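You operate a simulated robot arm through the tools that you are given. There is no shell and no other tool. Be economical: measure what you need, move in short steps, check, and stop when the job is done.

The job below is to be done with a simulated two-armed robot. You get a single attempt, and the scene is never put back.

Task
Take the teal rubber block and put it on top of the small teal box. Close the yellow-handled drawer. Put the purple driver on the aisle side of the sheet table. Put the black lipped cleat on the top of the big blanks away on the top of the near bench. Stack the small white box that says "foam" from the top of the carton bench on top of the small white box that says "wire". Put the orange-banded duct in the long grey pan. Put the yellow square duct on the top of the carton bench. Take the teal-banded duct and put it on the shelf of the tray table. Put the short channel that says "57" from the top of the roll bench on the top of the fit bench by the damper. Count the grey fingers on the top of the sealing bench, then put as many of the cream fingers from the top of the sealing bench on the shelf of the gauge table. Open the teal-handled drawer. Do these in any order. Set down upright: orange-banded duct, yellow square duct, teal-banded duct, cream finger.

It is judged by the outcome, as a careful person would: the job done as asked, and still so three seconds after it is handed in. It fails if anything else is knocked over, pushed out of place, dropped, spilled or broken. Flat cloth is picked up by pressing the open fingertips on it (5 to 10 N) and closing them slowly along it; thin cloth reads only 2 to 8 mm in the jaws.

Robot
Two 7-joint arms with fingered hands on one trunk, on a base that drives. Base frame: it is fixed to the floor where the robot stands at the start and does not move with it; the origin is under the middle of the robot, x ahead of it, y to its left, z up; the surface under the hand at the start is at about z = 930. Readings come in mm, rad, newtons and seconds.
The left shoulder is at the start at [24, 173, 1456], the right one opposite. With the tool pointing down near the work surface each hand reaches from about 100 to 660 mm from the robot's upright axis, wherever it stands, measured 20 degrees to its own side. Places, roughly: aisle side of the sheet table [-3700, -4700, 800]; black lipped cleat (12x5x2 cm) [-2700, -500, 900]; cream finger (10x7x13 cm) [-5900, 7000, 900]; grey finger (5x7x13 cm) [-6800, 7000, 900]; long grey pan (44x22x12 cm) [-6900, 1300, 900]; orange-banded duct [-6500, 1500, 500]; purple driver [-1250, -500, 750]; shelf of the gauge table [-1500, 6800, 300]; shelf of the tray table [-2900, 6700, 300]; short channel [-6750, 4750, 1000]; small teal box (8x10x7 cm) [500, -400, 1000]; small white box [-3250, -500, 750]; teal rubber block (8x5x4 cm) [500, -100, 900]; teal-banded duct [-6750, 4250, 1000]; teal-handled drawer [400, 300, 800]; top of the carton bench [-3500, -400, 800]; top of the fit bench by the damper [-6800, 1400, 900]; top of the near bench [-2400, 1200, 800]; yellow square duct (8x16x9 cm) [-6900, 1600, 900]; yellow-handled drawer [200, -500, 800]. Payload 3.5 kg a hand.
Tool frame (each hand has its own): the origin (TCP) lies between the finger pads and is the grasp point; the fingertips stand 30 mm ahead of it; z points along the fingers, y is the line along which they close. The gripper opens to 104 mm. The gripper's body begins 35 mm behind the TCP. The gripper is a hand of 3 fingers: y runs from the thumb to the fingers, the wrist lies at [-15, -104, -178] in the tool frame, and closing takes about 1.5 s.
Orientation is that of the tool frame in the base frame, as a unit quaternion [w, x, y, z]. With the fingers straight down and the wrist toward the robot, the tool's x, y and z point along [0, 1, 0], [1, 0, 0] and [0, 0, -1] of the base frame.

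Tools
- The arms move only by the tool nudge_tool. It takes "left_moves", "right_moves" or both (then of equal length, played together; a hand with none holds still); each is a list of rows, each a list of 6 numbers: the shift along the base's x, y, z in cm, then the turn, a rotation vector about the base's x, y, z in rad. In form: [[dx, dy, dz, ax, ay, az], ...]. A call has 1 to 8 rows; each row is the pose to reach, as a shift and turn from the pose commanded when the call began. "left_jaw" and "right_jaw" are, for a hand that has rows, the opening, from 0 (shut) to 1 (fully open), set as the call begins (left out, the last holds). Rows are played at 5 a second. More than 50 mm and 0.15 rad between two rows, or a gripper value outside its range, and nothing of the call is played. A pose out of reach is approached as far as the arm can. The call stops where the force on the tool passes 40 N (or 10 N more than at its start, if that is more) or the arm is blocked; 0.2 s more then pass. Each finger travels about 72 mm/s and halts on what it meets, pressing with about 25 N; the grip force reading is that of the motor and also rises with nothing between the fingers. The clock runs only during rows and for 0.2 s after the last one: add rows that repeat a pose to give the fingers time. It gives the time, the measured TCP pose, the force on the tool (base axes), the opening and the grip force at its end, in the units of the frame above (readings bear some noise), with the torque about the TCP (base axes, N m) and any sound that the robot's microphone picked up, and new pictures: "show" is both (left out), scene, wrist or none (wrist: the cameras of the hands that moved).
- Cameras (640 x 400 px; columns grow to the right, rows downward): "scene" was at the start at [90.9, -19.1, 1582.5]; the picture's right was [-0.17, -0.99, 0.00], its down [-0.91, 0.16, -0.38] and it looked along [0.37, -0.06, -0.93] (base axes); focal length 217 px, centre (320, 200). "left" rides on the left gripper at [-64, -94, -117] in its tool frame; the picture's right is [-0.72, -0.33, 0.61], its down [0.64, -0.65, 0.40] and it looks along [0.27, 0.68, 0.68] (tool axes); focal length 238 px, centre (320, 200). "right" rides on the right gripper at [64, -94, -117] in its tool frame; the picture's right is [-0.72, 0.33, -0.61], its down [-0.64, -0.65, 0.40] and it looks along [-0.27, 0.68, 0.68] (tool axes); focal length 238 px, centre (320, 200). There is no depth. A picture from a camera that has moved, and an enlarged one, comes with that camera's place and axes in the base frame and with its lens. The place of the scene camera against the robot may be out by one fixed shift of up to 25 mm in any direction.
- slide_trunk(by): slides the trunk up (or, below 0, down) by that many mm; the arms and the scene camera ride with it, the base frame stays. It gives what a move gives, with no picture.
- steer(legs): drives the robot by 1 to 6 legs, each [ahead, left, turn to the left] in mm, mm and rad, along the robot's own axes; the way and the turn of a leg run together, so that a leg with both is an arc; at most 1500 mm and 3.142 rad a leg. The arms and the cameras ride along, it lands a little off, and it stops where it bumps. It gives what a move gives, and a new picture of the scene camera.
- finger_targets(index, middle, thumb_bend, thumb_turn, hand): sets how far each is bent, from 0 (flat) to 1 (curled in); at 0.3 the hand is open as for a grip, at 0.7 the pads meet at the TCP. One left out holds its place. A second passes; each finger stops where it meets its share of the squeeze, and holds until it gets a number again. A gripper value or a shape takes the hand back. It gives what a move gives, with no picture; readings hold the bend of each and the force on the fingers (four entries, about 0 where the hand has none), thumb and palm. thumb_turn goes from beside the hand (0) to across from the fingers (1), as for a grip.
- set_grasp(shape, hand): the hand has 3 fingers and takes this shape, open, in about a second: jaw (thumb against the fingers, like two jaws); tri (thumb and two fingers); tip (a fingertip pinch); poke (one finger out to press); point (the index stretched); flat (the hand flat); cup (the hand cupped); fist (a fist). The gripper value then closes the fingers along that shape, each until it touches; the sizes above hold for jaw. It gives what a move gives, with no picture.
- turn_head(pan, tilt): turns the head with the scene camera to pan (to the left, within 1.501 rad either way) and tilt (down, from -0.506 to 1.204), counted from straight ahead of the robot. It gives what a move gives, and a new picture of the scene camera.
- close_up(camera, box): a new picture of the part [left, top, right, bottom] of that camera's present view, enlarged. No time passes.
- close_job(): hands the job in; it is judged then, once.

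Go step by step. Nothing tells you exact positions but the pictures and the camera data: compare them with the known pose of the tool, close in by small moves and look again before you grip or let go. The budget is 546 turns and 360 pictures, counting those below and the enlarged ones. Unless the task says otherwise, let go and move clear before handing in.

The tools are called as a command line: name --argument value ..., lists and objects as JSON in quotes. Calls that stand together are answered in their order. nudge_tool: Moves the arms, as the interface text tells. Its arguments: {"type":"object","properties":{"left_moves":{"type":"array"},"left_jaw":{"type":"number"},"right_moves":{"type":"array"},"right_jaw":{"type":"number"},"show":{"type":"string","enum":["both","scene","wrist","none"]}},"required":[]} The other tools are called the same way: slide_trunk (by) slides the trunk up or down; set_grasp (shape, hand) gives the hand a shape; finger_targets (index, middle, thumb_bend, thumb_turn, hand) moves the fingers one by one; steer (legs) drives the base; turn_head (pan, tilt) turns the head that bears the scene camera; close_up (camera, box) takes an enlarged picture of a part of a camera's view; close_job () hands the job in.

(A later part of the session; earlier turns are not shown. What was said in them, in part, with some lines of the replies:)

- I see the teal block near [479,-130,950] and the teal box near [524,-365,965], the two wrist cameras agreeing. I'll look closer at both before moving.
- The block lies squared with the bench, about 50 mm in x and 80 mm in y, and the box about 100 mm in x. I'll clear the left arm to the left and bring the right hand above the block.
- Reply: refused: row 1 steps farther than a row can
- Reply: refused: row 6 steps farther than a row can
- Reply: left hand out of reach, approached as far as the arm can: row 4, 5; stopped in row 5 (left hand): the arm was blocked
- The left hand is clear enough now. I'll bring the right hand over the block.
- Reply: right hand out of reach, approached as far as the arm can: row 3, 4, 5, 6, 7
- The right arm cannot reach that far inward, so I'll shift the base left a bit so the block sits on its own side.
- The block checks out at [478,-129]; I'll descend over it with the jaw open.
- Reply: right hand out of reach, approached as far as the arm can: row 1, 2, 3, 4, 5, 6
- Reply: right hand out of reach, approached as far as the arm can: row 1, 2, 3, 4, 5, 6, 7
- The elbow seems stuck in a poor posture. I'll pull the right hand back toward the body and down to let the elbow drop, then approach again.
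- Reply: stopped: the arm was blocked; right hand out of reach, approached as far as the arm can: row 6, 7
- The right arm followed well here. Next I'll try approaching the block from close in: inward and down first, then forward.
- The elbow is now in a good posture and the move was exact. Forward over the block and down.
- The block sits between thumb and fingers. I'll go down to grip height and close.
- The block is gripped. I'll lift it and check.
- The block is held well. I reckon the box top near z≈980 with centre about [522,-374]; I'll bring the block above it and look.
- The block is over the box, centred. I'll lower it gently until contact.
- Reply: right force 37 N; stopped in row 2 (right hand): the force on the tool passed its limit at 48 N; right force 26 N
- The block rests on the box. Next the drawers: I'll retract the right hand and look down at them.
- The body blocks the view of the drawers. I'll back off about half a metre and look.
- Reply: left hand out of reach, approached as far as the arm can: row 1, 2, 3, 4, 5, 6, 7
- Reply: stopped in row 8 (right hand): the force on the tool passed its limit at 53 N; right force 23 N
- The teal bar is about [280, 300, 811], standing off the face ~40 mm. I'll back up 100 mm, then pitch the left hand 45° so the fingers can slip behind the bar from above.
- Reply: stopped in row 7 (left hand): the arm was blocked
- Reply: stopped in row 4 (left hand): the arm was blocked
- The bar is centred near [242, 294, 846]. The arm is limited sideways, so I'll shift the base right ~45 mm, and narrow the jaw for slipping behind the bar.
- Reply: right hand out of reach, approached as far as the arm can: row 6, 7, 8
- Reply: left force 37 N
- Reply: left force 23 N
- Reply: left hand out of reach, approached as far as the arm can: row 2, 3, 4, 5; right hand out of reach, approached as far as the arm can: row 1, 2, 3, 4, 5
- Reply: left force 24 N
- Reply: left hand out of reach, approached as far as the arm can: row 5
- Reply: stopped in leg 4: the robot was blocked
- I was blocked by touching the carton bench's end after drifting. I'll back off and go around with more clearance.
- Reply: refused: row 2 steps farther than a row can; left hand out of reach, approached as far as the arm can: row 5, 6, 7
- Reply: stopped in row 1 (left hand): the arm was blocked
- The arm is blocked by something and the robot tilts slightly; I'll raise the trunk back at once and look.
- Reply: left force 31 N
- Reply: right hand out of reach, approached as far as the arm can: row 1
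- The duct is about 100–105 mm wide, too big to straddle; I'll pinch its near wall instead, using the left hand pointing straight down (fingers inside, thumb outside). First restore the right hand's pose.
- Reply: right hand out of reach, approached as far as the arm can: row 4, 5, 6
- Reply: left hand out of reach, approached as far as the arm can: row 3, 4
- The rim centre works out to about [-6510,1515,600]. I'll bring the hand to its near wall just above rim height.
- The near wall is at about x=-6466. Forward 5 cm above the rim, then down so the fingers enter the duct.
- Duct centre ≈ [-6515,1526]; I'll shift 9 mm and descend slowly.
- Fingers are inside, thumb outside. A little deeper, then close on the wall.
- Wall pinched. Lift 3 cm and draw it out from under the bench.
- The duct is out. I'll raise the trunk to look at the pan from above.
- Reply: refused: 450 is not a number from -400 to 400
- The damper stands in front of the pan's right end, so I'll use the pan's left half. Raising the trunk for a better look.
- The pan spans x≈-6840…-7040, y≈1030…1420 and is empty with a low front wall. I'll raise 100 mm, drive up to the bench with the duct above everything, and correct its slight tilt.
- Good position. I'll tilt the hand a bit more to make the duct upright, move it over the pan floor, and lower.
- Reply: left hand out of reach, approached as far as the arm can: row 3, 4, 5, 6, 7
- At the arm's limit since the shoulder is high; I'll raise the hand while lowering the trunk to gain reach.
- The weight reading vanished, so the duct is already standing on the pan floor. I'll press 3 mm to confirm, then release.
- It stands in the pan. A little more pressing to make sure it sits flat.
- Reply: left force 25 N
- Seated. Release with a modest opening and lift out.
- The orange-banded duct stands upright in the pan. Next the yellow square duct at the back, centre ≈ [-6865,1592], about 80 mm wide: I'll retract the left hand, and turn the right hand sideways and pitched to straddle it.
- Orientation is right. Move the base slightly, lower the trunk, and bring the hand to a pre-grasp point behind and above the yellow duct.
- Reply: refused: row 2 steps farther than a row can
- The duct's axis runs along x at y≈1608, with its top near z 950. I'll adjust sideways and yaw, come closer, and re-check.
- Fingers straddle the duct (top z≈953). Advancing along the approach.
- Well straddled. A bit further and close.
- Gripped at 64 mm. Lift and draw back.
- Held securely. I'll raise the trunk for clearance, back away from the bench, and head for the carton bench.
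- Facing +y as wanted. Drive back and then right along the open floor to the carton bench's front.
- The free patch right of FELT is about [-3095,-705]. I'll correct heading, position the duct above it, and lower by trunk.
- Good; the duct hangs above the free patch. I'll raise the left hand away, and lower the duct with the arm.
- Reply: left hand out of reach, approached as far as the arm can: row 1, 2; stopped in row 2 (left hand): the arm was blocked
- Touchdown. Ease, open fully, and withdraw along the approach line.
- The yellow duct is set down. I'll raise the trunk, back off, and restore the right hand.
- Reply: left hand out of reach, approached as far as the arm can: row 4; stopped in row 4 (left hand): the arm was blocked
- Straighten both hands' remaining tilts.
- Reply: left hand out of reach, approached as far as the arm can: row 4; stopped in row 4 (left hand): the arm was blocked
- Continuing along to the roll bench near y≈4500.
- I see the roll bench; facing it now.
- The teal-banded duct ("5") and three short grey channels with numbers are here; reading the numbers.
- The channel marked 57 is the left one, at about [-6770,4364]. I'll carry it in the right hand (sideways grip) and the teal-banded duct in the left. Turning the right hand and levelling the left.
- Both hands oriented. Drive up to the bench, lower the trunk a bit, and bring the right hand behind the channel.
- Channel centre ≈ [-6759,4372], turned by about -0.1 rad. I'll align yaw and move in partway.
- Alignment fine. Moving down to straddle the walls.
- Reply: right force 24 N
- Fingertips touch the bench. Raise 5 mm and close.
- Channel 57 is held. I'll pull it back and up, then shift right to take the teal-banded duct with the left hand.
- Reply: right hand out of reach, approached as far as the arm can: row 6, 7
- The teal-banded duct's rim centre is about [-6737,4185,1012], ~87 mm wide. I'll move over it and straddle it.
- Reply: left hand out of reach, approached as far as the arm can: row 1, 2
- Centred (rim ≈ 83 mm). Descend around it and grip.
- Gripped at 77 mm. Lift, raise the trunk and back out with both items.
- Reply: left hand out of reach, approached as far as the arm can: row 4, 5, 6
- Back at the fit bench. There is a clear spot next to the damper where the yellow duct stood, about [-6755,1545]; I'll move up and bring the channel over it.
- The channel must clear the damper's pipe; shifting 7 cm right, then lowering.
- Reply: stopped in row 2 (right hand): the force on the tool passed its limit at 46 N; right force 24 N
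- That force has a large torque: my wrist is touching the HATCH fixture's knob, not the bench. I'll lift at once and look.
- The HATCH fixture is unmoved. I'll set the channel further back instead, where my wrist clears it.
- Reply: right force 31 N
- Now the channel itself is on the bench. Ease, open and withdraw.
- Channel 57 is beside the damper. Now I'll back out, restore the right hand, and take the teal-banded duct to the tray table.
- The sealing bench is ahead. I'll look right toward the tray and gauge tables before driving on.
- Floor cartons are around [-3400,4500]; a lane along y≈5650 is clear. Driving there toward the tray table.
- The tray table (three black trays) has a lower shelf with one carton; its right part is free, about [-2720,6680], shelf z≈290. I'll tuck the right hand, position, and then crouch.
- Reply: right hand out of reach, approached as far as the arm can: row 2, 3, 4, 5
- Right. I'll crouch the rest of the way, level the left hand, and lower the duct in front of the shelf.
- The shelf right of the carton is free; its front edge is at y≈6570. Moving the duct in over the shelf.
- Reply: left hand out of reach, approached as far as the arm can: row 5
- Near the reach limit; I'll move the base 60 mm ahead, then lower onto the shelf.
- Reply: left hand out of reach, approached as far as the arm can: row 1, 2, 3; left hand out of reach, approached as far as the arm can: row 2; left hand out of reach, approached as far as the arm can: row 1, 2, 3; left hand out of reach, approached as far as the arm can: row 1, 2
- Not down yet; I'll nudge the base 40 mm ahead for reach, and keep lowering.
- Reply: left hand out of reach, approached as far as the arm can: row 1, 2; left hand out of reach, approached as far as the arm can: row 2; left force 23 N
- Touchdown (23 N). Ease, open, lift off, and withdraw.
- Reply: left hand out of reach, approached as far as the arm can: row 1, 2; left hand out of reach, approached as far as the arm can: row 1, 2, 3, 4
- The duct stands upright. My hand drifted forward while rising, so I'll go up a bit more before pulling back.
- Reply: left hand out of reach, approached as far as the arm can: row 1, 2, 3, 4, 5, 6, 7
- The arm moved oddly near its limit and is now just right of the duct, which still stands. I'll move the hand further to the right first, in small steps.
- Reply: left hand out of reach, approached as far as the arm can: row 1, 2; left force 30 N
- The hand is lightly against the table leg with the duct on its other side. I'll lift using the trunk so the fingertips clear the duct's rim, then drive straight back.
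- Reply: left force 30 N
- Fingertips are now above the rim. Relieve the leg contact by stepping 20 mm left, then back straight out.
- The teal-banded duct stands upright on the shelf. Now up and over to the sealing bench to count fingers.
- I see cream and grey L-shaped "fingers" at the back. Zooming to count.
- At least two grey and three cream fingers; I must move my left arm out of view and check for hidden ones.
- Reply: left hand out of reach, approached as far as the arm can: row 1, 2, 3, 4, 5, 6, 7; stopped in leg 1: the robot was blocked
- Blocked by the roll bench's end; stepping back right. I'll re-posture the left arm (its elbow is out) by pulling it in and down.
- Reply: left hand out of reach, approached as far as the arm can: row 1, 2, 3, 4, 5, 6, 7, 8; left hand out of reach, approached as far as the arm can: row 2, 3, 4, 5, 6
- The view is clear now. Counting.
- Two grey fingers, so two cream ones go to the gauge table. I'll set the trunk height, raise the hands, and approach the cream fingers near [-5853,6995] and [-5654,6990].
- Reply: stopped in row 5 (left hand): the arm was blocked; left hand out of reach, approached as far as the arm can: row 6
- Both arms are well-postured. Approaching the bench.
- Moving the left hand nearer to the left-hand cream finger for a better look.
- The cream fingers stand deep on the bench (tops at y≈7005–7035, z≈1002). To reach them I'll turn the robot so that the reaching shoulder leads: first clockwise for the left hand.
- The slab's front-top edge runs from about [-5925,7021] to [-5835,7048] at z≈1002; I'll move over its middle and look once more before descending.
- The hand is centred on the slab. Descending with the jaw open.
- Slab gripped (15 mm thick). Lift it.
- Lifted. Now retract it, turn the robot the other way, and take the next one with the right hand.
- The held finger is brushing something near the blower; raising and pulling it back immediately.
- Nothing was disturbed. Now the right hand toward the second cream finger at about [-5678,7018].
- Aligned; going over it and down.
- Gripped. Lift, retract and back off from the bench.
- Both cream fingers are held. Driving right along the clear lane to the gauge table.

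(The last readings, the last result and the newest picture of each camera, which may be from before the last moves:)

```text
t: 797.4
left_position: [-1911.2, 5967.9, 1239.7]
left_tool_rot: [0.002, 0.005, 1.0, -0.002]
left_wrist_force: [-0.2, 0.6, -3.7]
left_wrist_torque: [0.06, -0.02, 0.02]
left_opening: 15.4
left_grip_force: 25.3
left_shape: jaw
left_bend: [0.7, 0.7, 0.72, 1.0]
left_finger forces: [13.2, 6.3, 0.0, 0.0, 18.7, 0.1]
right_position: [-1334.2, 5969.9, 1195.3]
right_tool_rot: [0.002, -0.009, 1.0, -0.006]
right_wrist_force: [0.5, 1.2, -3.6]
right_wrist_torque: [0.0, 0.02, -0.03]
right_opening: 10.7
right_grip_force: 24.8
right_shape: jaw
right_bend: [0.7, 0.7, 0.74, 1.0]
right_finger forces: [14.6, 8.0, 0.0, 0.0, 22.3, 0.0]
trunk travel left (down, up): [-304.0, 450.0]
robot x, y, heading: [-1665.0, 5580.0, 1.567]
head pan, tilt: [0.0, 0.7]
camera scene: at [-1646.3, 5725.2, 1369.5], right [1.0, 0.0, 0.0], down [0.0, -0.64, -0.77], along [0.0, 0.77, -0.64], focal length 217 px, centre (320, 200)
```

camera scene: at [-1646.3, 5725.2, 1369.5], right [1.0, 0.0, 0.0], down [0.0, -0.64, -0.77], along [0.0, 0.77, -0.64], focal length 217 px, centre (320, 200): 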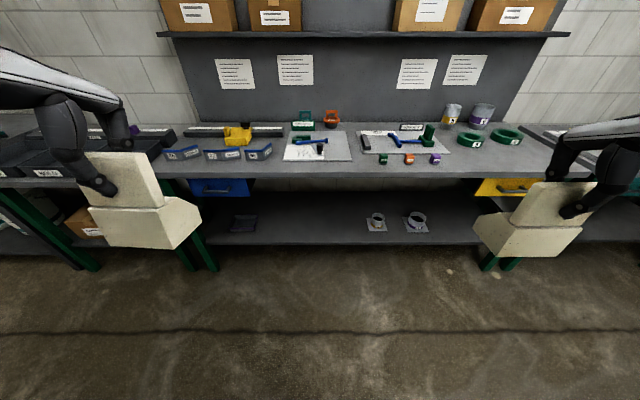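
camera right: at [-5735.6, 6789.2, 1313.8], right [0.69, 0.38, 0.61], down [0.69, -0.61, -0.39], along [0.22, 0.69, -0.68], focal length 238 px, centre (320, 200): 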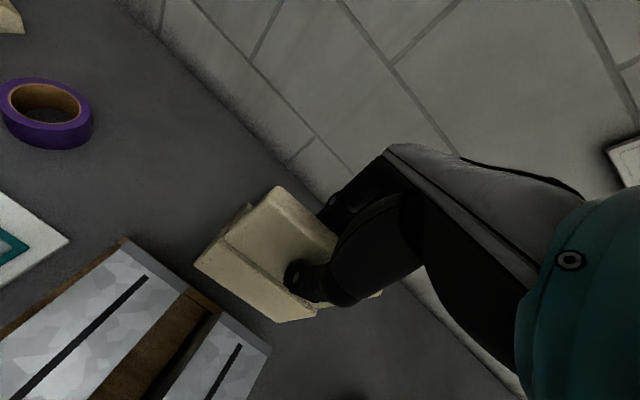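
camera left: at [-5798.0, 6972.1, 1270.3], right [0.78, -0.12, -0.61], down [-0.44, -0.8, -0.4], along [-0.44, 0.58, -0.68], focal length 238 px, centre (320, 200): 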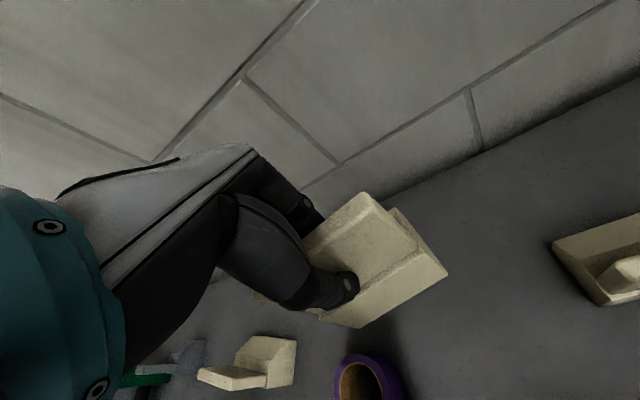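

The gauge table's shelf is free between the dark tray and the rings (x≈-2020…-1370). I'll crouch fully in front of it first, then level both hands.

slide_trunk --by -290

nudge_tool --left_moves '[[0, 1, -3, 0.08, 0, 0], [0, 2, -6, 0.16, 0, 0], [0, 3, -9, 0.24, 0, 0], [0, 4, -12, 0.3, 0, 0]]' --right_moves '[[0, 1, -3, 0.08, 0, 0], [0, 2, -6, 0.16, 0, 0], [0, 3, -9, 0.24, 0, 0], [0, 4, -12, 0.3, 0, 0]]' --show "scene"

```text
t: 800.3
left_position: [-1911.3, 5967.5, 949.6]
left_tool_rot: [0.002, 0.005, 1.0, -0.002]
left_wrist_force: [-0.5, 0.8, -4.3]
left_wrist_torque: [0.09, -0.01, -0.02]
left_opening: 15.1
left_grip_force: 24.7
left_shape: jaw
left_bend: [0.7, 0.7, 0.72, 1.0]
left_finger forces: [13.2, 6.3, 0.0, 0.0, 18.9, 0.0]
right_position: [-1333.6, 5982.9, 895.5]
right_tool_rot: [0.003, -0.009, 1.0, -0.027]
right_wrist_force: [0.4, 0.6, -3.9]
right_wrist_torque: [0.01, -0.02, 0.0]
right_opening: 10.6
right_grip_force: 24.8
right_shape: jaw
right_bend: [0.7, 0.7, 0.74, 1.0]
right_finger forces: [14.6, 7.9, 0.0, 0.0, 22.3, 0.0]
trunk travel left (down, up): [-14.0, 740.0]
robot x, y, heading: [-1666.0, 5579.6, 1.569]
head pan, tilt: [0.0, 0.7]
```

```text
t: 801.3
left_position: [-1920.5, 6110.8, 899.6]
left_tool_rot: [0.001, 0.005, 0.989, 0.146]
left_wrist_force: [0.0, 1.0, -2.8]
left_wrist_torque: [0.02, 0.02, 0.03]
left_opening: 15.1
left_grip_force: 24.7
left_shape: jaw
left_bend: [0.7, 0.7, 0.72, 1.0]
left_finger forces: [13.3, 6.1, 0.1, 0.0, 19.3, 0.0]
left hand out of reach, approached as far as the arm can: row 1, 2, 3, 4
right_position: [-1275.0, 6074.2, 782.1]
right_tool_rot: [0.004, -0.009, 0.992, 0.122]
right_wrist_force: [-0.3, 0.1, -3.7]
right_wrist_torque: [-0.01, 0.01, 0.03]
right_opening: 10.6
right_grip_force: 25.2
right_shape: jaw
right_bend: [0.7, 0.7, 0.74, 1.0]
right_finger forces: [14.5, 8.2, 0.1, 0.0, 22.8, 0.0]
right hand out of reach, approached as far as the arm can: row 1, 2, 3, 4
trunk travel left (down, up): [-14.0, 740.0]
robot x, y, heading: [-1665.8, 5582.0, 1.572]
head pan, tilt: [0.0, 0.7]
camera scene: at [-1645.9, 5878.5, 1065.0], right [1.0, 0.0, 0.0], down [0.0, -0.65, -0.76], along [0.0, 0.76, -0.65], focal length 217 px, centre (320, 200)
```

scene: 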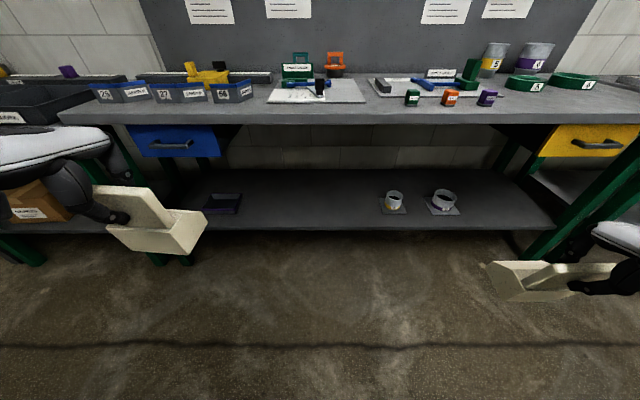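

Orientation was kept this time, so I over-tilted; correcting and bringing both hands forward and down in stages.

nudge_tool --left_moves '[[0.5, 3, 0, -0.1, 0, 0], [1, 6, 0, -0.2, 0, 0], [2, 9, -2, -0.3, 0, 0], [3, 12, -5, -0.3, 0, 0], [4, 14, -9, -0.3, 0, 0], [5, 16, -13, -0.3, 0, 0]]' --right_moves '[[-2, 3, 0, -0.1, 0, 0], [-4, 6, 0, -0.2, 0, 0], [-6, 9, 0, -0.24, 0, 0], [-9, 12, -1, -0.24, 0, 0], [-12, 15, -2, -0.24, 0, 0], [-15, 18, -3, -0.24, 0, 0]]' --show "none"

nudge_tool --left_moves '[[0, 0, -4, 0, 0, 0], [0, 0, -8, 0, 0, 0], [0, 0, -12, 0, 0, 0], [0, 0, -16, 0, 0, 0], [0, 0, -20, 0, 0, 0], [0, 0, -24, 0, 0, 0]]' --right_moves '[[-1, 0, -4, 0, 0, 0], [-2, 0, -8, 0, 0, 0], [-3, 0, -12, 0, 0, 0], [-4, 0, -16, 0, 0, 0], [-5, 0, -20, 0, 0, 0], [-6, 0, -24, 0, 0, 0]]' --show "scene"

```text
t: 802.7
left_position: [-1877.6, 6271.8, 766.8]
left_tool_rot: [0.003, 0.004, 1.0, -0.003]
left_wrist_force: [-0.6, -0.4, -3.8]
left_wrist_torque: [0.09, 0.03, 0.02]
left_opening: 15.0
left_grip_force: 24.9
left_shape: jaw
left_bend: [0.7, 0.7, 0.72, 1.0]
left_finger forces: [13.4, 6.3, 0.0, 0.2, 18.8, 0.0]
right_position: [-1427.9, 6253.7, 752.2]
right_tool_rot: [0.004, -0.01, 1.0, 0.002]
right_wrist_force: [0.3, 0.5, -4.5]
right_wrist_torque: [0.04, -0.06, 0.03]
right_opening: 10.7
right_grip_force: 24.4
right_shape: jaw
right_bend: [0.7, 0.7, 0.74, 1.0]
right_finger forces: [14.6, 8.1, 0.0, 0.0, 22.3, 0.0]
trunk travel left (down, up): [-14.0, 740.0]
robot x, y, heading: [-1663.8, 5581.1, 1.569]
head pan, tilt: [0.0, 0.7]
```

```text
t: 804.1
left_position: [-1878.5, 6271.9, 526.9]
left_tool_rot: [0.002, 0.005, 1.0, -0.002]
left_wrist_force: [0.0, 0.5, -3.8]
left_wrist_torque: [0.11, 0.01, 0.01]
left_opening: 14.7
left_grip_force: 24.7
left_shape: jaw
left_bend: [0.7, 0.7, 0.72, 1.0]
left_finger forces: [13.3, 6.3, 0.0, 0.0, 18.5, 0.0]
right_position: [-1490.6, 6254.5, 512.5]
right_tool_rot: [0.003, -0.009, 1.0, 0.004]
right_wrist_force: [0.2, -0.2, -3.8]
right_wrist_torque: [0.02, -0.01, -0.01]
right_opening: 10.8
right_grip_force: 24.7
right_shape: jaw
right_bend: [0.7, 0.7, 0.74, 1.0]
right_finger forces: [14.4, 8.3, 0.0, 0.0, 21.8, 0.0]
trunk travel left (down, up): [-14.0, 740.0]
robot x, y, heading: [-1671.3, 5580.0, 1.57]
head pan, tilt: [0.0, 0.7]
camera scene: at [-1646.0, 5878.1, 1065.2], right [1.0, 0.0, 0.0], down [0.0, -0.64, -0.76], along [0.0, 0.76, -0.64], focal length 217 px, centre (320, 200)
```

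scene: 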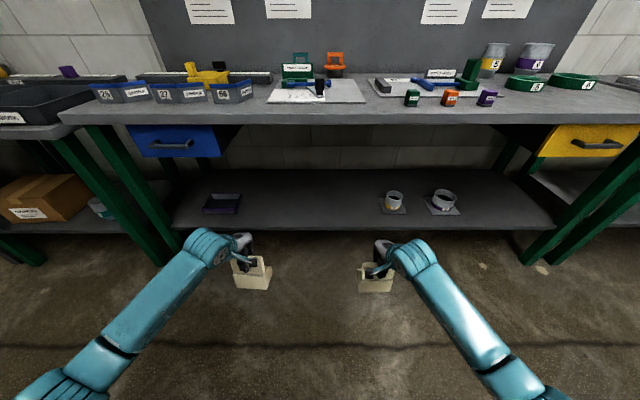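

Very good. Lower both a bit more, then drive forward so both fingers come over the shelf.

nudge_tool --left_moves '[[0, 0, -3, 0, 0, 0], [1, 0, -6, 0, 0, 0], [2, 0, -8, 0, 0, 0]]' --right_moves '[[0, 0, -3, 0, 0, 0], [0, 0, -5, 0, 0, 0], [0, 0, -6.5, 0, 0, 0]]' --show "none"

steer --legs '[[300, 0, 0]]'

close_up --camera "left" --box '[0, 0, 640, 400]'

```text
t: 804.9
left_position: [-1860.3, 6270.1, 449.7]
left_tool_rot: [0.001, 0.006, 1.0, -0.003]
left_wrist_force: [0.2, 0.3, -3.5]
left_wrist_torque: [0.05, 0.0, 0.01]
left_opening: 14.9
left_grip_force: 25.1
left_shape: jaw
left_bend: [0.7, 0.7, 0.72, 1.0]
left_finger forces: [13.0, 6.3, 0.0, 0.1, 18.8, 0.1]
right_position: [-1488.8, 6255.4, 444.9]
right_tool_rot: [0.003, -0.01, 1.0, 0.003]
right_wrist_force: [0.7, 0.9, -3.9]
right_wrist_torque: [0.04, -0.03, -0.03]
right_opening: 10.6
right_grip_force: 25.4
right_shape: jaw
right_bend: [0.7, 0.7, 0.74, 1.0]
right_finger forces: [14.3, 8.1, 0.0, 0.1, 22.0, 0.0]
trunk travel left (down, up): [-14.0, 740.0]
robot x, y, heading: [-1669.0, 5581.5, 1.57]
head pan, tilt: [0.0, 0.7]
```

```text
t: 807.0
left_position: [-1858.2, 6575.2, 449.5]
left_tool_rot: [0.002, 0.005, 1.0, -0.002]
left_wrist_force: [0.3, -0.3, -3.0]
left_wrist_torque: [0.05, -0.01, 0.06]
left_opening: 14.7
left_grip_force: 25.1
left_shape: jaw
left_bend: [0.7, 0.7, 0.72, 1.0]
left_finger forces: [13.1, 6.4, 0.0, 0.0, 18.8, 0.0]
right_position: [-1489.0, 6560.8, 445.9]
right_tool_rot: [0.004, -0.008, 1.0, 0.003]
right_wrist_force: [0.6, -0.5, -4.0]
right_wrist_torque: [0.02, -0.01, 0.01]
right_opening: 10.6
right_grip_force: 24.9
right_shape: jaw
right_bend: [0.7, 0.7, 0.74, 1.0]
right_finger forces: [14.2, 8.0, 0.0, 0.0, 22.0, 0.0]
trunk travel left (down, up): [-14.0, 740.0]
robot x, y, heading: [-1667.0, 5887.1, 1.57]
head pan, tilt: [0.0, 0.7]
camera scene: at [-1645.0, 6183.8, 1065.3], right [1.0, 0.0, 0.0], down [0.0, -0.64, -0.76], along [0.0, 0.76, -0.64], focal length 217 px, centre (320, 200)
```

scene: 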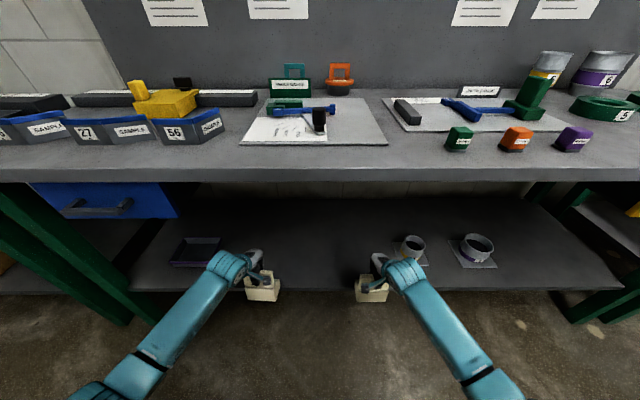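

```text
1.00 times, centred on (320, 200) of left (not enlarged: the box is as wide or as high as the picture)
camera zoom: at [-1796.9, 6481.6, 567.7], right [0.72, -0.34, -0.61], down [-0.65, -0.65, -0.4], along [-0.26, 0.68, -0.68], focal length 238 px, centre (320, 200)
```

zoom: 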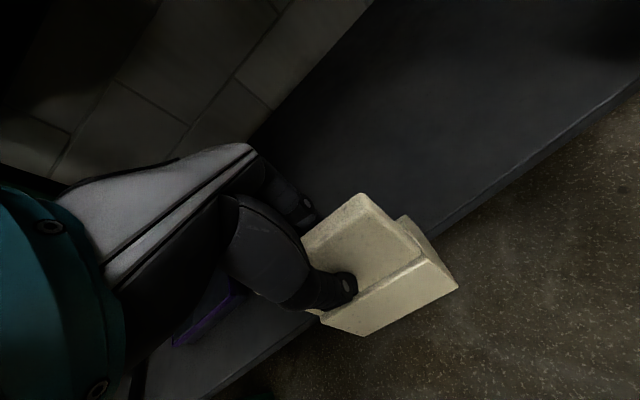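

Shelf edge is at y≈6597. Forward 130 mm more to be well inside.

steer --legs '[[130, 0, 0]]'

nudge_tool --left_moves '[[0, 0, -1.5, 0, 0, 0], [0, 0, -3, 0, 0, 0], [0, 0, -4, 0, 0, 0]]' --right_moves '[[0, 0, -1.5, 0, 0, 0], [0, 0, -3, 0, 0, 0], [0, 0, -4, 0, 0, 0]]' --show "none"

nudge_tool --left_moves '[[0, 0, -0.5, 0, 0, 0], [0, 0, -1, 0, 0, 0]]' --show "none"

```text
t: 808.3
left_position: [-1857.5, 6707.6, 448.8]
left_tool_rot: [0.002, 0.006, 1.0, -0.003]
left_wrist_force: [-0.1, -0.6, -3.6]
left_wrist_torque: [0.03, 0.01, 0.0]
left_opening: 14.9
left_grip_force: 24.8
left_shape: jaw
left_bend: [0.7, 0.7, 0.72, 1.0]
left_finger forces: [13.2, 6.4, 0.1, 0.0, 18.8, 0.0]
right_position: [-1486.6, 6690.7, 446.0]
right_tool_rot: [0.004, -0.009, 1.0, 0.002]
right_wrist_force: [-0.2, 1.3, -3.7]
right_wrist_torque: [-0.02, -0.02, 0.03]
right_opening: 10.7
right_grip_force: 25.0
right_shape: jaw
right_bend: [0.7, 0.7, 0.74, 1.0]
right_finger forces: [14.3, 8.0, 0.0, 0.0, 22.1, 0.1]
trunk travel left (down, up): [-14.0, 740.0]
robot x, y, heading: [-1664.2, 6017.5, 1.572]
head pan, tilt: [0.0, 0.7]
camera scene: at [-1644.1, 6314.6, 1065.3], right [1.0, 0.0, 0.0], down [0.0, -0.64, -0.76], along [0.0, 0.76, -0.64], focal length 217 px, centre (320, 200)
```

scene: 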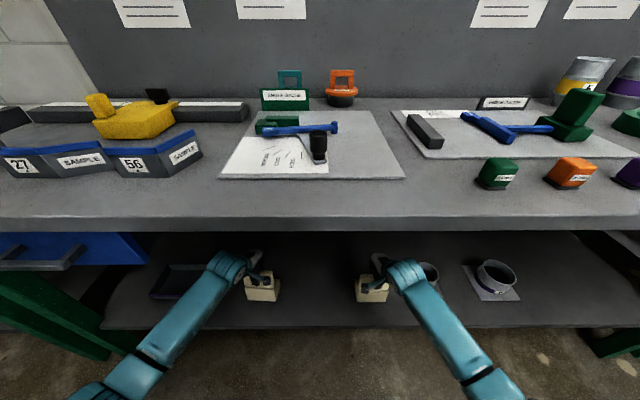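

```text
t: 809.1
left_position: [-1857.9, 6707.0, 412.9]
left_tool_rot: [0.003, 0.005, 1.0, 0.0]
left_wrist_force: [0.9, -2.8, 3.2]
left_wrist_torque: [-0.03, -0.01, 0.0]
left_opening: 15.4
left_grip_force: 24.9
left_shape: jaw
left_bend: [0.7, 0.7, 0.71, 1.0]
left_finger forces: [13.7, 6.3, 0.0, 0.1, 22.8, 0.1]
right_position: [-1486.7, 6692.9, 414.4]
right_tool_rot: [0.003, -0.008, 1.0, 0.009]
right_wrist_force: [1.2, -6.0, 23.1]
right_wrist_torque: [-0.44, -0.04, 0.0]
right_opening: 11.7
right_grip_force: 25.3
right_shape: jaw
right_bend: [0.7, 0.7, 0.74, 1.0]
right_finger forces: [15.6, 8.0, 0.1, 0.0, 29.5, 0.0]
trunk travel left (down, up): [-14.0, 740.0]
robot x, y, heading: [-1662.7, 6018.2, 1.564]
head pan, tilt: [0.0, 0.7]
```

```text
t: 809.7
left_position: [-1857.7, 6709.2, 408.9]
left_tool_rot: [0.003, 0.006, 1.0, 0.006]
left_wrist_force: [-2.3, -6.2, 38.1]
left_wrist_torque: [-1.0, 0.07, -0.02]
left_opening: 18.3
left_grip_force: 25.2
left_shape: jaw
left_bend: [0.7, 0.7, 0.71, 1.0]
left_finger forces: [16.8, 5.5, 0.0, 0.0, 27.7, 0.0]
right_position: [-1487.4, 6690.8, 412.9]
right_tool_rot: [0.003, -0.008, 1.0, 0.009]
right_wrist_force: [1.6, 4.8, 22.0]
right_wrist_torque: [-0.1, -0.06, 0.0]
right_opening: 12.1
right_grip_force: 25.1
right_shape: jaw
right_bend: [0.7, 0.7, 0.74, 1.0]
right_finger forces: [19.2, 10.3, 0.0, 0.0, 25.2, 0.1]
trunk travel left (down, up): [-14.0, 740.0]
robot x, y, heading: [-1663.3, 6015.0, 1.565]
head pan, tilt: [0.0, 0.7]
```

Both fingers are on the shelf. Ease both, then open both hands.

nudge_tool --left_moves '[[0, 0, 0.9, 0, 0, 0], [0, 0, 0.9, 0, 0, 0]]' --right_moves '[[0, 0, 0.6, 0, 0, 0], [0, 0, 0.6, 0, 0, 0]]' --show "none"

nudge_tool --left_moves '[[0, 0, 0, 0, 0, 0], [0, 0, 0, 0, 0, 0], [0, 0, 0, 0, 0, 0], [0, 0, 0, 0, 0, 0], [0, 0, 0, 0, 0, 0]]' --right_moves '[[0, 0, 0, 0, 0, 0], [0, 0, 0, 0, 0, 0], [0, 0, 0, 0, 0, 0], [0, 0, 0, 0, 0, 0], [0, 0, 0, 0, 0, 0]]' --left_jaw 0.8 --right_jaw 0.8 --show "wrist"

```text
t: 810.3
left_position: [-1857.7, 6706.6, 412.6]
left_tool_rot: [0.003, 0.007, 1.0, -0.001]
left_wrist_force: [-0.2, 3.6, 16.8]
left_wrist_torque: [-0.16, -0.02, 0.01]
left_opening: 17.1
left_grip_force: 24.6
left_shape: jaw
left_bend: [0.7, 0.7, 0.72, 1.0]
left_finger forces: [18.1, 7.3, 0.0, 0.0, 21.5, 0.0]
right_position: [-1486.9, 6689.9, 412.5]
right_tool_rot: [0.003, -0.009, 1.0, 0.004]
right_wrist_force: [-3.3, 2.5, 12.8]
right_wrist_torque: [0.0, 0.1, -0.04]
right_opening: 12.2
right_grip_force: 25.1
right_shape: jaw
right_bend: [0.7, 0.7, 0.74, 1.0]
right_finger forces: [18.3, 9.8, 0.0, 0.0, 24.5, 0.0]
trunk travel left (down, up): [-14.0, 740.0]
robot x, y, heading: [-1668.5, 6020.0, 1.565]
head pan, tilt: [0.0, 0.7]
```

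```text
t: 811.5
left_position: [-1858.4, 6706.8, 409.2]
left_tool_rot: [0.003, 0.006, 1.0, -0.003]
left_wrist_force: [-0.3, 0.1, -0.1]
left_wrist_torque: [0.0, -0.01, -0.01]
left_opening: 83.1
left_grip_force: 0.1
left_shape: jaw
left_bend: [0.27, 0.34, 0.5, 0.99]
left_finger forces: [0.0, 0.0, 0.0, 0.0, 0.1, 0.1]
right_position: [-1485.9, 6690.2, 412.9]
right_tool_rot: [0.003, -0.009, 1.0, 0.003]
right_wrist_force: [0.2, -0.5, 0.0]
right_wrist_torque: [0.0, -0.06, -0.02]
right_opening: 83.0
right_grip_force: 0.1
right_shape: jaw
right_bend: [0.27, 0.34, 0.5, 0.99]
right_finger forces: [0.1, 0.1, 0.0, 0.0, 0.0, 0.0]
trunk travel left (down, up): [-14.0, 740.0]
robot x, y, heading: [-1664.0, 6018.6, 1.57]
head pan, tilt: [0.0, 0.7]
camera right: at [-1548.6, 6594.5, 528.9], right [0.71, 0.33, 0.62], down [0.65, -0.64, -0.4], along [0.26, 0.69, -0.67], focal length 238 px, centre (320, 200)
camera left: at [-1795.5, 6611.8, 527.8], right [0.72, -0.34, -0.61], down [-0.65, -0.65, -0.4], along [-0.26, 0.68, -0.68], focal length 238 px, centre (320, 200)
```

right: 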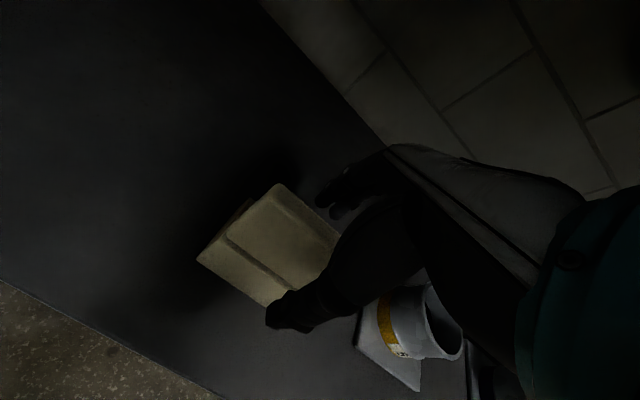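
left: 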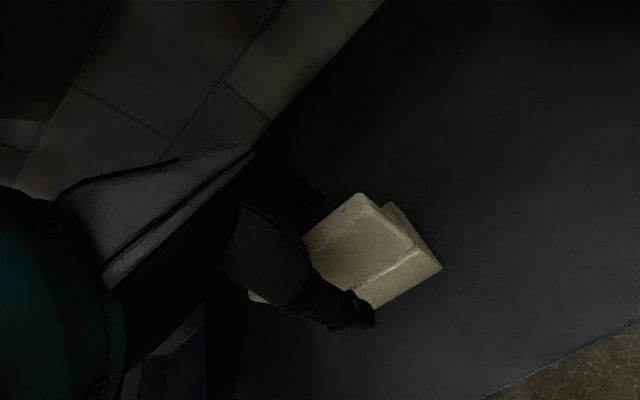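

Both stand free. Lift both hands 6–7 cm, then back straight out.

nudge_tool --left_moves '[[0, 0, 1.5, 0, 0, 0], [0, 0, 3.5, 0, 0, 0], [0, 0, 5.5, 0, 0, 0], [0, 0, 7, 0, 0, 0]]' --right_moves '[[0, 0, 1.5, 0, 0, 0], [0, 0, 3.5, 0, 0, 0], [0, 0, 5.5, 0, 0, 0], [0, 0, 7, 0, 0, 0]]' --show "none"

```text
t: 812.5
left_position: [-1857.1, 6707.9, 479.0]
left_tool_rot: [0.002, 0.006, 1.0, -0.003]
left_wrist_force: [-0.2, -0.3, 0.1]
left_wrist_torque: [0.04, -0.04, -0.01]
left_opening: 83.2
left_grip_force: 0.0
left_shape: jaw
left_bend: [0.27, 0.34, 0.5, 0.99]
left_finger forces: [0.0, 0.1, 0.0, 0.0, 0.1, 0.0]
right_position: [-1486.2, 6691.3, 481.7]
right_tool_rot: [0.002, -0.008, 1.0, 0.002]
right_wrist_force: [0.5, 0.3, 0.4]
right_wrist_torque: [0.01, 0.05, -0.01]
right_opening: 83.1
right_grip_force: 0.1
right_shape: jaw
right_bend: [0.27, 0.34, 0.5, 0.99]
right_finger forces: [0.1, 0.0, 0.0, 0.0, 0.0, 0.0]
trunk travel left (down, up): [-14.0, 740.0]
robot x, y, heading: [-1667.7, 6017.4, 1.566]
head pan, tilt: [0.0, 0.7]
```

steer --legs '[[-450, 0, 0]]'

close_up --camera "scene" --box '[160, 150, 500, 290]'

```text
t: 815.2
left_position: [-1862.2, 6243.7, 479.0]
left_tool_rot: [0.002, 0.002, 1.0, -0.002]
left_wrist_force: [0.2, 0.2, 0.1]
left_wrist_torque: [0.05, -0.01, 0.04]
left_opening: 83.0
left_grip_force: 0.0
left_shape: jaw
left_bend: [0.27, 0.34, 0.5, 0.99]
left_finger forces: [0.1, 0.1, 0.0, 0.1, 0.1, 0.1]
right_position: [-1492.0, 6230.6, 481.5]
right_tool_rot: [0.003, -0.012, 1.0, 0.003]
right_wrist_force: [-0.1, 0.5, 0.4]
right_wrist_torque: [-0.01, -0.01, 0.0]
right_opening: 82.9
right_grip_force: 0.0
right_shape: jaw
right_bend: [0.27, 0.34, 0.5, 0.99]
right_finger forces: [0.0, 0.0, 0.1, 0.0, 0.0, 0.1]
trunk travel left (down, up): [-14.0, 740.0]
robot x, y, heading: [-1663.7, 5558.5, 1.57]
head pan, tilt: [0.0, 0.7]
camera scene: at [-1646.5, 5853.1, 1065.5], right [1.0, 0.0, 0.0], down [0.0, -0.64, -0.76], along [0.0, 0.76, -0.64], focal length 217 px, centre (320, 200)
```

scene: 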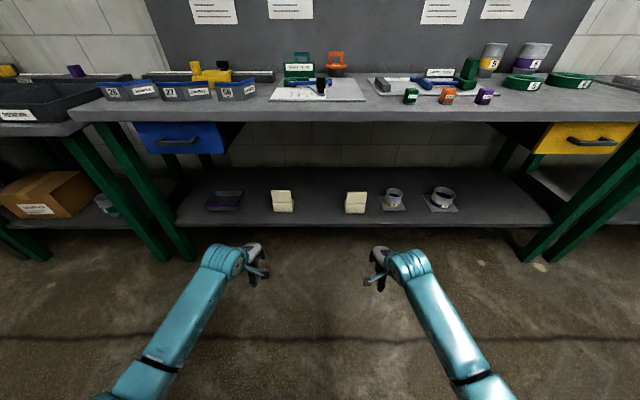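

```text
1.88 times, centred on (330, 220) of scene
camera zoom: at [-1646.5, 5853.1, 1065.5], right [1.0, 0.0, 0.0], down [0.0, -0.64, -0.76], along [0.0, 0.76, -0.64], focal length 408 px, centre (301, 162)
```

zoom: 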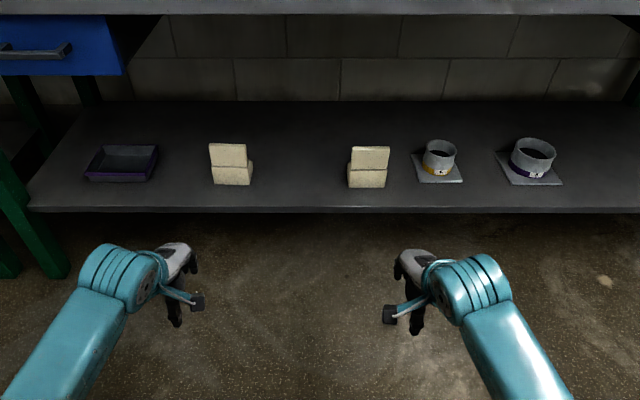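

Both cream fingers stand upright on the gauge table's shelf. Before handing in, I want to double-check the grey count in the left corner of the sealing bench, so I'll rise, tuck the arms and go back for one look.

slide_trunk --by 400

nudge_tool --left_moves '[[0, -4, 3, 0, 0, 0], [0, -8, 6, 0, 0, 0], [-1, -12, 9, 0, 0, 0], [-2, -16, 12, 0, 0, 0], [-3, -20, 15, 0, 0, 0], [-4, -24, 18, 0, 0, 0], [-5, -27, 21, 0, 0, 0]]' --right_moves '[[0, -4, 3, 0, 0, 0], [0, -8, 6, 0, 0, 0], [1, -12, 9, 0, 0, 0], [2, -16, 12, 0, 0, 0], [4, -20, 14, 0, 0, 0], [6, -24, 16, 0, 0, 0], [8, -27, 18, 0, 0, 0]]' --show "none"

steer --legs '[[0, 1450, 0], [0, 1450, 0], [0, 1400, 0], [400, 0, 0], [0, 0, 0.55]]'

```text
t: 819.1
left_position: [-1863.7, 6248.3, 924.6]
left_tool_rot: [0.003, 0.003, 0.999, 0.032]
left_wrist_force: [-0.3, 0.0, 0.5]
left_wrist_torque: [-0.01, -0.03, 0.0]
left_opening: 83.0
left_grip_force: 0.0
left_shape: jaw
left_bend: [0.27, 0.34, 0.5, 0.99]
left_finger forces: [0.0, 0.1, 0.0, 0.0, 0.0, 0.0]
right_position: [-1491.8, 6230.5, 895.1]
right_tool_rot: [0.004, -0.012, 1.0, 0.013]
right_wrist_force: [0.1, 0.2, 1.5]
right_wrist_torque: [-0.01, 0.02, -0.02]
right_opening: 82.9
right_grip_force: 0.1
right_shape: jaw
right_bend: [0.27, 0.34, 0.5, 0.99]
right_finger forces: [0.0, 0.1, 0.0, 0.0, 0.0, 0.1]
trunk travel left (down, up): [-414.0, 340.0]
robot x, y, heading: [-1663.8, 5560.4, 1.572]
head pan, tilt: [0.0, 0.7]
```

```text
refused: row 3 steps farther than a row can; nothing moved
```

```text
t: 840.9
left_position: [-6097.1, 6535.5, 926.9]
left_tool_rot: [0.003, 0.022, 0.999, 0.033]
left_wrist_force: [0.4, -0.2, 0.5]
left_wrist_torque: [0.0, 0.0, 0.01]
left_opening: 83.5
left_grip_force: 0.1
left_shape: jaw
left_bend: [0.27, 0.34, 0.5, 0.99]
left_finger forces: [0.0, 0.0, 0.0, 0.1, 0.0, 0.0]
right_position: [-5727.1, 6505.5, 899.3]
right_tool_rot: [0.003, 0.007, 1.0, 0.014]
right_wrist_force: [-1.3, -18.9, 16.2]
right_wrist_torque: [0.32, -0.13, -0.06]
right_opening: 72.2
right_grip_force: 0.1
right_shape: jaw
right_bend: [0.36, 0.42, 0.5, 0.99]
right_finger forces: [9.8, 16.7, 0.1, 0.1, 0.0, 0.0]
trunk travel left (down, up): [-414.0, 340.0]
robot x, y, heading: [-5928.1, 5838.9, 1.536]
head pan, tilt: [0.0, 0.7]
stopped in leg 4: the force on the tool passed its limit at 51 N (the readings are from after the stop); the commanded pose is now the measured one
camera scene: at [-5902.8, 5945.6, 1481.2], right [1.0, -0.04, 0.0], down [-0.02, -0.64, -0.77], along [0.03, 0.77, -0.64], focal length 217 px, centre (320, 200)
```

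scene: 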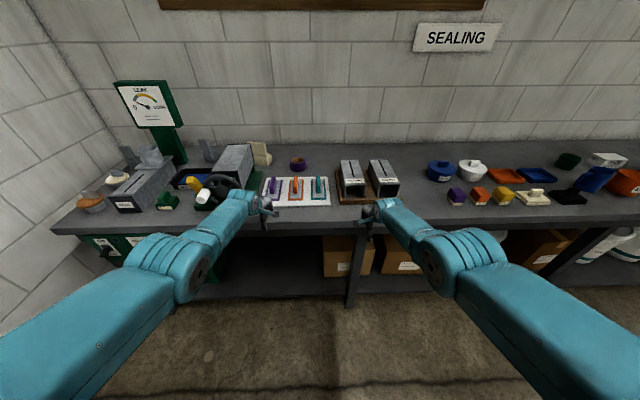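

My arm-tuck was refused and the right fingertips bumped the bench's front edge; backing off at once and tucking properly.

steer --legs '[[-250, 0, 0.03]]'

close_up --camera "scene" --box '[60, 130, 300, 290]'

```text
t: 842.6
left_position: [-6122.9, 6286.8, 924.9]
left_tool_rot: [0.003, 0.007, 0.999, 0.033]
left_wrist_force: [0.4, 1.5, -0.1]
left_wrist_torque: [0.0, -0.02, 0.01]
left_opening: 82.8
left_grip_force: 0.0
left_shape: jaw
left_bend: [0.27, 0.34, 0.5, 0.99]
left_finger forces: [0.0, 0.0, 0.0, 0.0, 0.0, 0.1]
right_position: [-5752.4, 6267.6, 897.1]
right_tool_rot: [0.003, -0.008, 1.0, 0.012]
right_wrist_force: [0.7, 0.0, 0.5]
right_wrist_torque: [0.02, -0.01, 0.01]
right_opening: 82.9
right_grip_force: 0.1
right_shape: jaw
right_bend: [0.27, 0.34, 0.5, 0.99]
right_finger forces: [0.0, 0.0, 0.0, 0.1, 0.0, 0.0]
trunk travel left (down, up): [-414.0, 340.0]
robot x, y, heading: [-5930.3, 5599.2, 1.566]
head pan, tilt: [0.0, 0.7]
camera scene: at [-5910.4, 5704.7, 1480.8], right [1.0, -0.01, 0.0], down [0.0, -0.64, -0.77], along [0.0, 0.77, -0.64], focal length 217 px, centre (320, 200)
```

scene: 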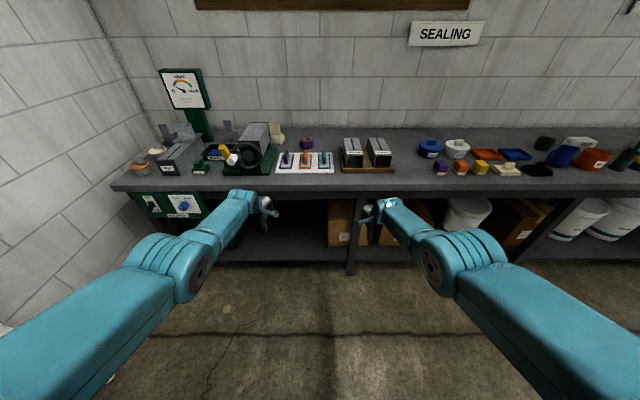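

```text
2.50 times, centred on (180, 210) of scene
camera zoom: at [-5910.4, 5704.7, 1480.8], right [1.0, -0.01, 0.0], down [0.0, -0.64, -0.77], along [0.0, 0.77, -0.64], focal length 542 px, centre (670, 175)
```

zoom: 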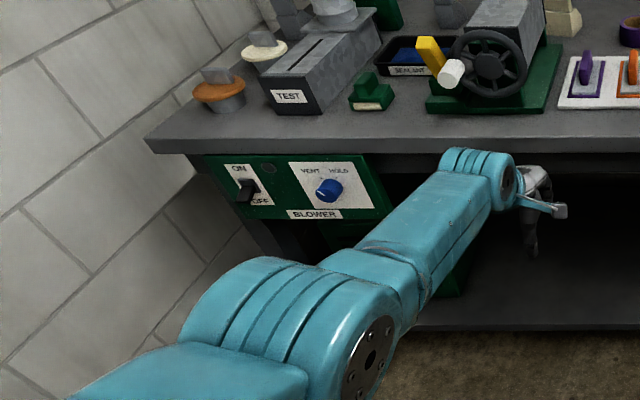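

close_up --camera "scene" --box '[130, 95, 290, 190]'

```text
4.00 times, centred on (210, 142) of scene
camera zoom: at [-5910.4, 5704.7, 1480.8], right [1.0, -0.01, 0.0], down [0.0, -0.64, -0.77], along [0.0, 0.77, -0.64], focal length 868 px, centre (760, 430)
```

zoom: 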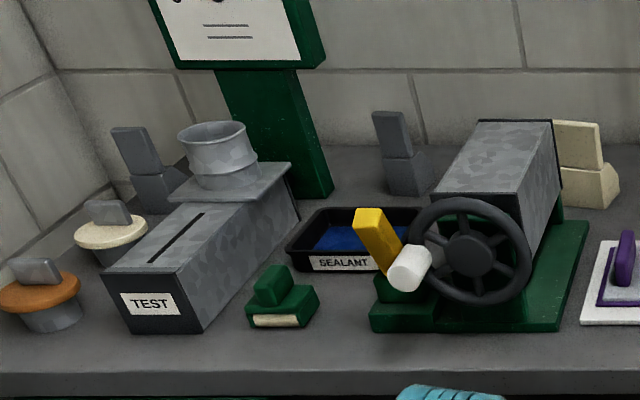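

Still only two grey fingers visible. To rule out one hidden behind the TEST pipe, I'll take one view with the left wrist camera from higher and further left.

nudge_tool --left_moves '[[0, -3, 3, 0, 0, 0], [0, -6, 6, 0, 0, 0], [0, -9, 9, 0, 0, 0], [0, -12, 12, 0, 0, 0], [0, -15, 15, 0, 0, 0]]' --right_moves '[[0, -3, 3, 0, 0, 0], [0, -6, 6, 0, 0, 0], [0, -9, 9, 0, 0, 0], [0, -12, 12, 0, 0, 0], [0, -15, 15, 0, 0, 0]]' --show "none"

slide_trunk --by 200

steer --legs '[[250, 0, 0], [0, 230, 0]]'

nudge_tool --left_moves '[[-2, 3, 1, 0, 0, 0.1], [-4, 6, 2, 0, 0, 0.2], [-6, 10, 3, 0, 0, 0.3], [-8, 14, 4, 0, 0, 0.4], [-10, 18, 4, 0, 0, 0.5], [-12, 22, 4, 0, 0, 0.5]]' --show "wrist"

```text
t: 843.9
left_position: [-6123.9, 6138.5, 1074.0]
left_tool_rot: [0.003, 0.006, 1.0, 0.03]
left_wrist_force: [-0.4, -0.4, -0.7]
left_wrist_torque: [0.0, 0.0, 0.0]
left_opening: 83.3
left_grip_force: 0.0
left_shape: jaw
left_bend: [0.27, 0.34, 0.5, 0.99]
left_finger forces: [0.0, 0.0, 0.0, 0.0, 0.0, 0.1]
right_position: [-5764.4, 6294.9, 982.5]
right_tool_rot: [0.004, -0.009, 1.0, 0.011]
right_wrist_force: [-0.2, 0.5, -0.4]
right_wrist_torque: [0.03, 0.01, 0.01]
right_opening: 83.2
right_grip_force: 0.0
right_shape: jaw
right_bend: [0.27, 0.34, 0.5, 0.99]
right_finger forces: [0.1, 0.1, 0.1, 0.0, 0.1, 0.0]
right hand out of reach, approached as far as the arm can: row 1, 2, 3, 4, 5
trunk travel left (down, up): [-414.0, 340.0]
robot x, y, heading: [-5931.1, 5597.0, 1.567]
head pan, tilt: [0.0, 0.7]
```

```text
t: 846.0
left_position: [-6122.5, 6138.1, 1274.6]
left_tool_rot: [0.003, 0.007, 0.999, 0.031]
left_wrist_force: [-0.2, 0.5, -0.1]
left_wrist_torque: [0.01, 0.0, -0.03]
left_opening: 83.3
left_grip_force: 0.1
left_shape: jaw
left_bend: [0.27, 0.34, 0.5, 0.99]
left_finger forces: [0.0, 0.1, 0.0, 0.0, 0.1, 0.0]
right_position: [-5764.2, 6294.6, 1217.5]
right_tool_rot: [0.004, -0.007, 0.999, 0.036]
right_wrist_force: [-0.2, -0.2, -1.0]
right_wrist_torque: [-0.02, -0.03, 0.03]
right_opening: 83.2
right_grip_force: 0.1
right_shape: jaw
right_bend: [0.27, 0.34, 0.5, 0.99]
right_finger forces: [0.0, 0.0, 0.0, 0.0, 0.0, 0.0]
trunk travel left (down, up): [-614.0, 140.0]
robot x, y, heading: [-5933.6, 5593.8, 1.567]
head pan, tilt: [0.0, 0.7]
```

```text
t: 849.2
left_position: [-6357.9, 6388.5, 1273.9]
left_tool_rot: [0.002, 0.005, 0.999, 0.031]
left_wrist_force: [-0.8, -0.6, -0.9]
left_wrist_torque: [0.01, 0.01, 0.02]
left_opening: 83.1
left_grip_force: 0.0
left_shape: jaw
left_bend: [0.27, 0.34, 0.5, 0.99]
left_finger forces: [0.1, 0.1, 0.0, 0.0, 0.0, 0.1]
right_position: [-6002.0, 6547.2, 1215.8]
right_tool_rot: [0.004, -0.01, 0.999, 0.036]
right_wrist_force: [0.8, 0.2, 0.1]
right_wrist_torque: [0.01, 0.01, 0.0]
right_opening: 83.1
right_grip_force: 0.1
right_shape: jaw
right_bend: [0.27, 0.34, 0.5, 0.99]
right_finger forces: [0.1, 0.0, 0.0, 0.0, 0.0, 0.1]
trunk travel left (down, up): [-614.0, 140.0]
robot x, y, heading: [-6165.1, 5847.5, 1.575]
head pan, tilt: [0.0, 0.7]
camera scene: at [-6145.0, 5934.2, 1681.6], right [1.0, 0.0, 0.0], down [0.0, -0.64, -0.77], along [0.0, 0.77, -0.64], focal length 217 px, centre (320, 200)
```

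scene: 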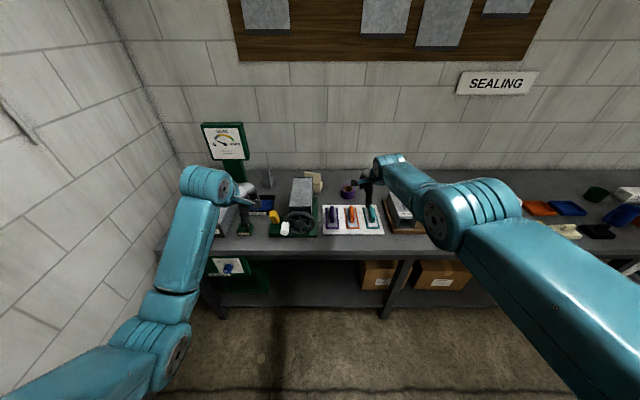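

```text
t: 850.6
left_position: [-6464.9, 6560.0, 1314.5]
left_tool_rot: [-0.004, -0.243, 0.969, 0.032]
left_wrist_force: [-0.4, 0.4, 0.3]
left_wrist_torque: [0.0, 0.02, -0.03]
left_opening: 82.9
left_grip_force: 0.1
left_shape: jaw
left_bend: [0.27, 0.34, 0.5, 0.99]
left_finger forces: [0.0, 0.0, 0.0, 0.0, 0.0, 0.0]
left hand out of reach, approached as far as the arm can: row 5, 6
right_position: [-6002.8, 6546.7, 1217.1]
right_tool_rot: [0.004, -0.011, 0.999, 0.037]
right_wrist_force: [-0.1, -1.2, 0.5]
right_wrist_torque: [-0.01, -0.01, 0.0]
right_opening: 83.1
right_grip_force: 0.0
right_shape: jaw
right_bend: [0.27, 0.34, 0.5, 0.99]
right_finger forces: [0.0, 0.0, 0.1, 0.0, 0.0, 0.0]
trunk travel left (down, up): [-614.0, 140.0]
robot x, y, heading: [-6167.4, 5842.5, 1.569]
head pan, tilt: [0.0, 0.7]
camera left: at [-6361.1, 6499.7, 1425.3], right [0.77, 0.09, -0.63], down [-0.27, -0.85, -0.45], along [-0.58, 0.51, -0.63], focal length 238 px, centre (320, 200)
```

left: 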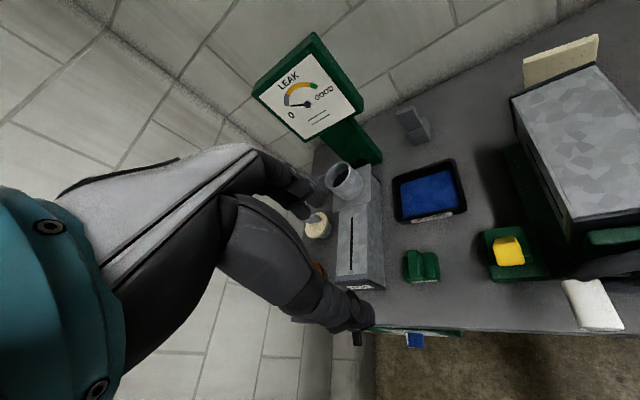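

close_up --camera "left" --box '[290, 90, 450, 250]'

```text
2.50 times, centred on (370, 170) of left
camera zoom: at [-6361.1, 6499.7, 1425.3], right [0.77, 0.09, -0.63], down [-0.27, -0.85, -0.45], along [-0.58, 0.51, -0.63], focal length 596 px, centre (195, 275)
```

zoom: 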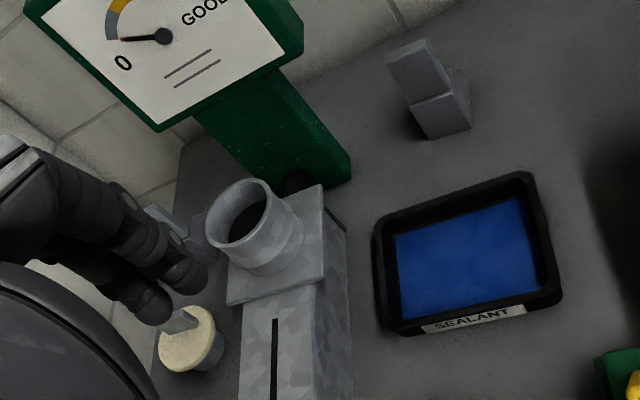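

Nothing is hidden: there are exactly two grey fingers. Backing clear of the bench, then handing in.

steer --legs '[[0, -150, 0], [-400, 0, 0]]'

```text
t: 854.1
left_position: [-6315.1, 6163.1, 1313.8]
left_tool_rot: [-0.005, -0.242, 0.97, 0.031]
left_wrist_force: [0.4, 0.7, 0.8]
left_wrist_torque: [0.02, 0.02, 0.02]
left_opening: 82.9
left_grip_force: 0.0
left_shape: jaw
left_bend: [0.27, 0.34, 0.5, 0.99]
left_finger forces: [0.0, 0.0, 0.0, 0.0, 0.0, 0.1]
right_position: [-5851.3, 6151.2, 1216.3]
right_tool_rot: [0.003, -0.009, 0.999, 0.037]
right_wrist_force: [0.2, -0.2, 0.5]
right_wrist_torque: [-0.02, 0.03, 0.01]
right_opening: 82.9
right_grip_force: 0.0
right_shape: jaw
right_bend: [0.27, 0.34, 0.5, 0.99]
right_finger forces: [0.1, 0.0, 0.0, 0.0, 0.0, 0.0]
trunk travel left (down, up): [-614.0, 140.0]
robot x, y, heading: [-6021.0, 5444.1, 1.566]
head pan, tilt: [0.0, 0.7]
camera scene: at [-5997.3, 5537.5, 1681.5], right [1.0, 0.0, 0.0], down [0.0, -0.64, -0.76], along [0.0, 0.76, -0.64], focal length 217 px, centre (320, 200)
```

scene: 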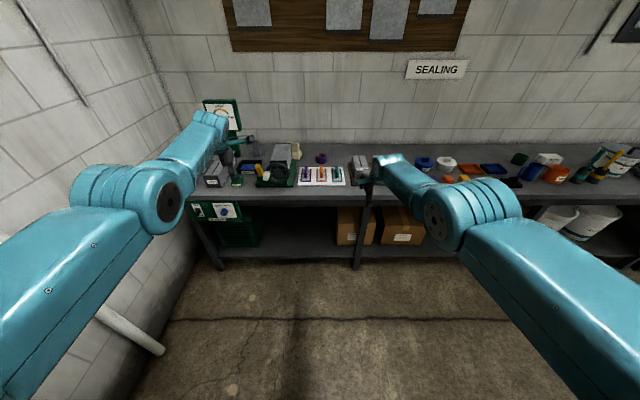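

All tasks are done and the hands are clear; handing in.

close_job

```text
The job is handed in.
```

I finished all eleven parts of the job and handed it in. I don't have the judge's result.

- **Teal block:** it sits on top of the small teal box.
- **Drawers:** the yellow-handled drawer is closed, and the teal-handled one is open about 22 cm with its cups still standing.
- **Purple driver:** it stands on the aisle side of the sheet table.
- **Black lipped cleat:** it is on top of the near bench, next to a brown cleat of the same kind.
- **Foam box:** it is stacked on the wire box. I found it inside an open carton on the carton bench.
- **Ducts:** all three were set down upright. The orange-banded one is in the long grey pan, the yellow square one is on the carton bench, and the teal-banded one is on the tray table's shelf.
- **Channel 57:** it is on the fit bench beside the damper.
- **Fingers:** I counted two grey fingers and checked from several angles that none was hidden. Two cream fingers now stand upright on the gauge table's shelf.

**Unplanned contacts:** I bumped or pressed on some fixed items while working:
- the end of the carton bench
- the flap or rim of the open carton
- the knob of the HATCH fixture
- a leg of the tray table
- something by the sealing bench's blower
- the end of the roll bench
- the front edge of the sealing bench

Nothing looked moved or knocked over afterwards in the camera views I had.
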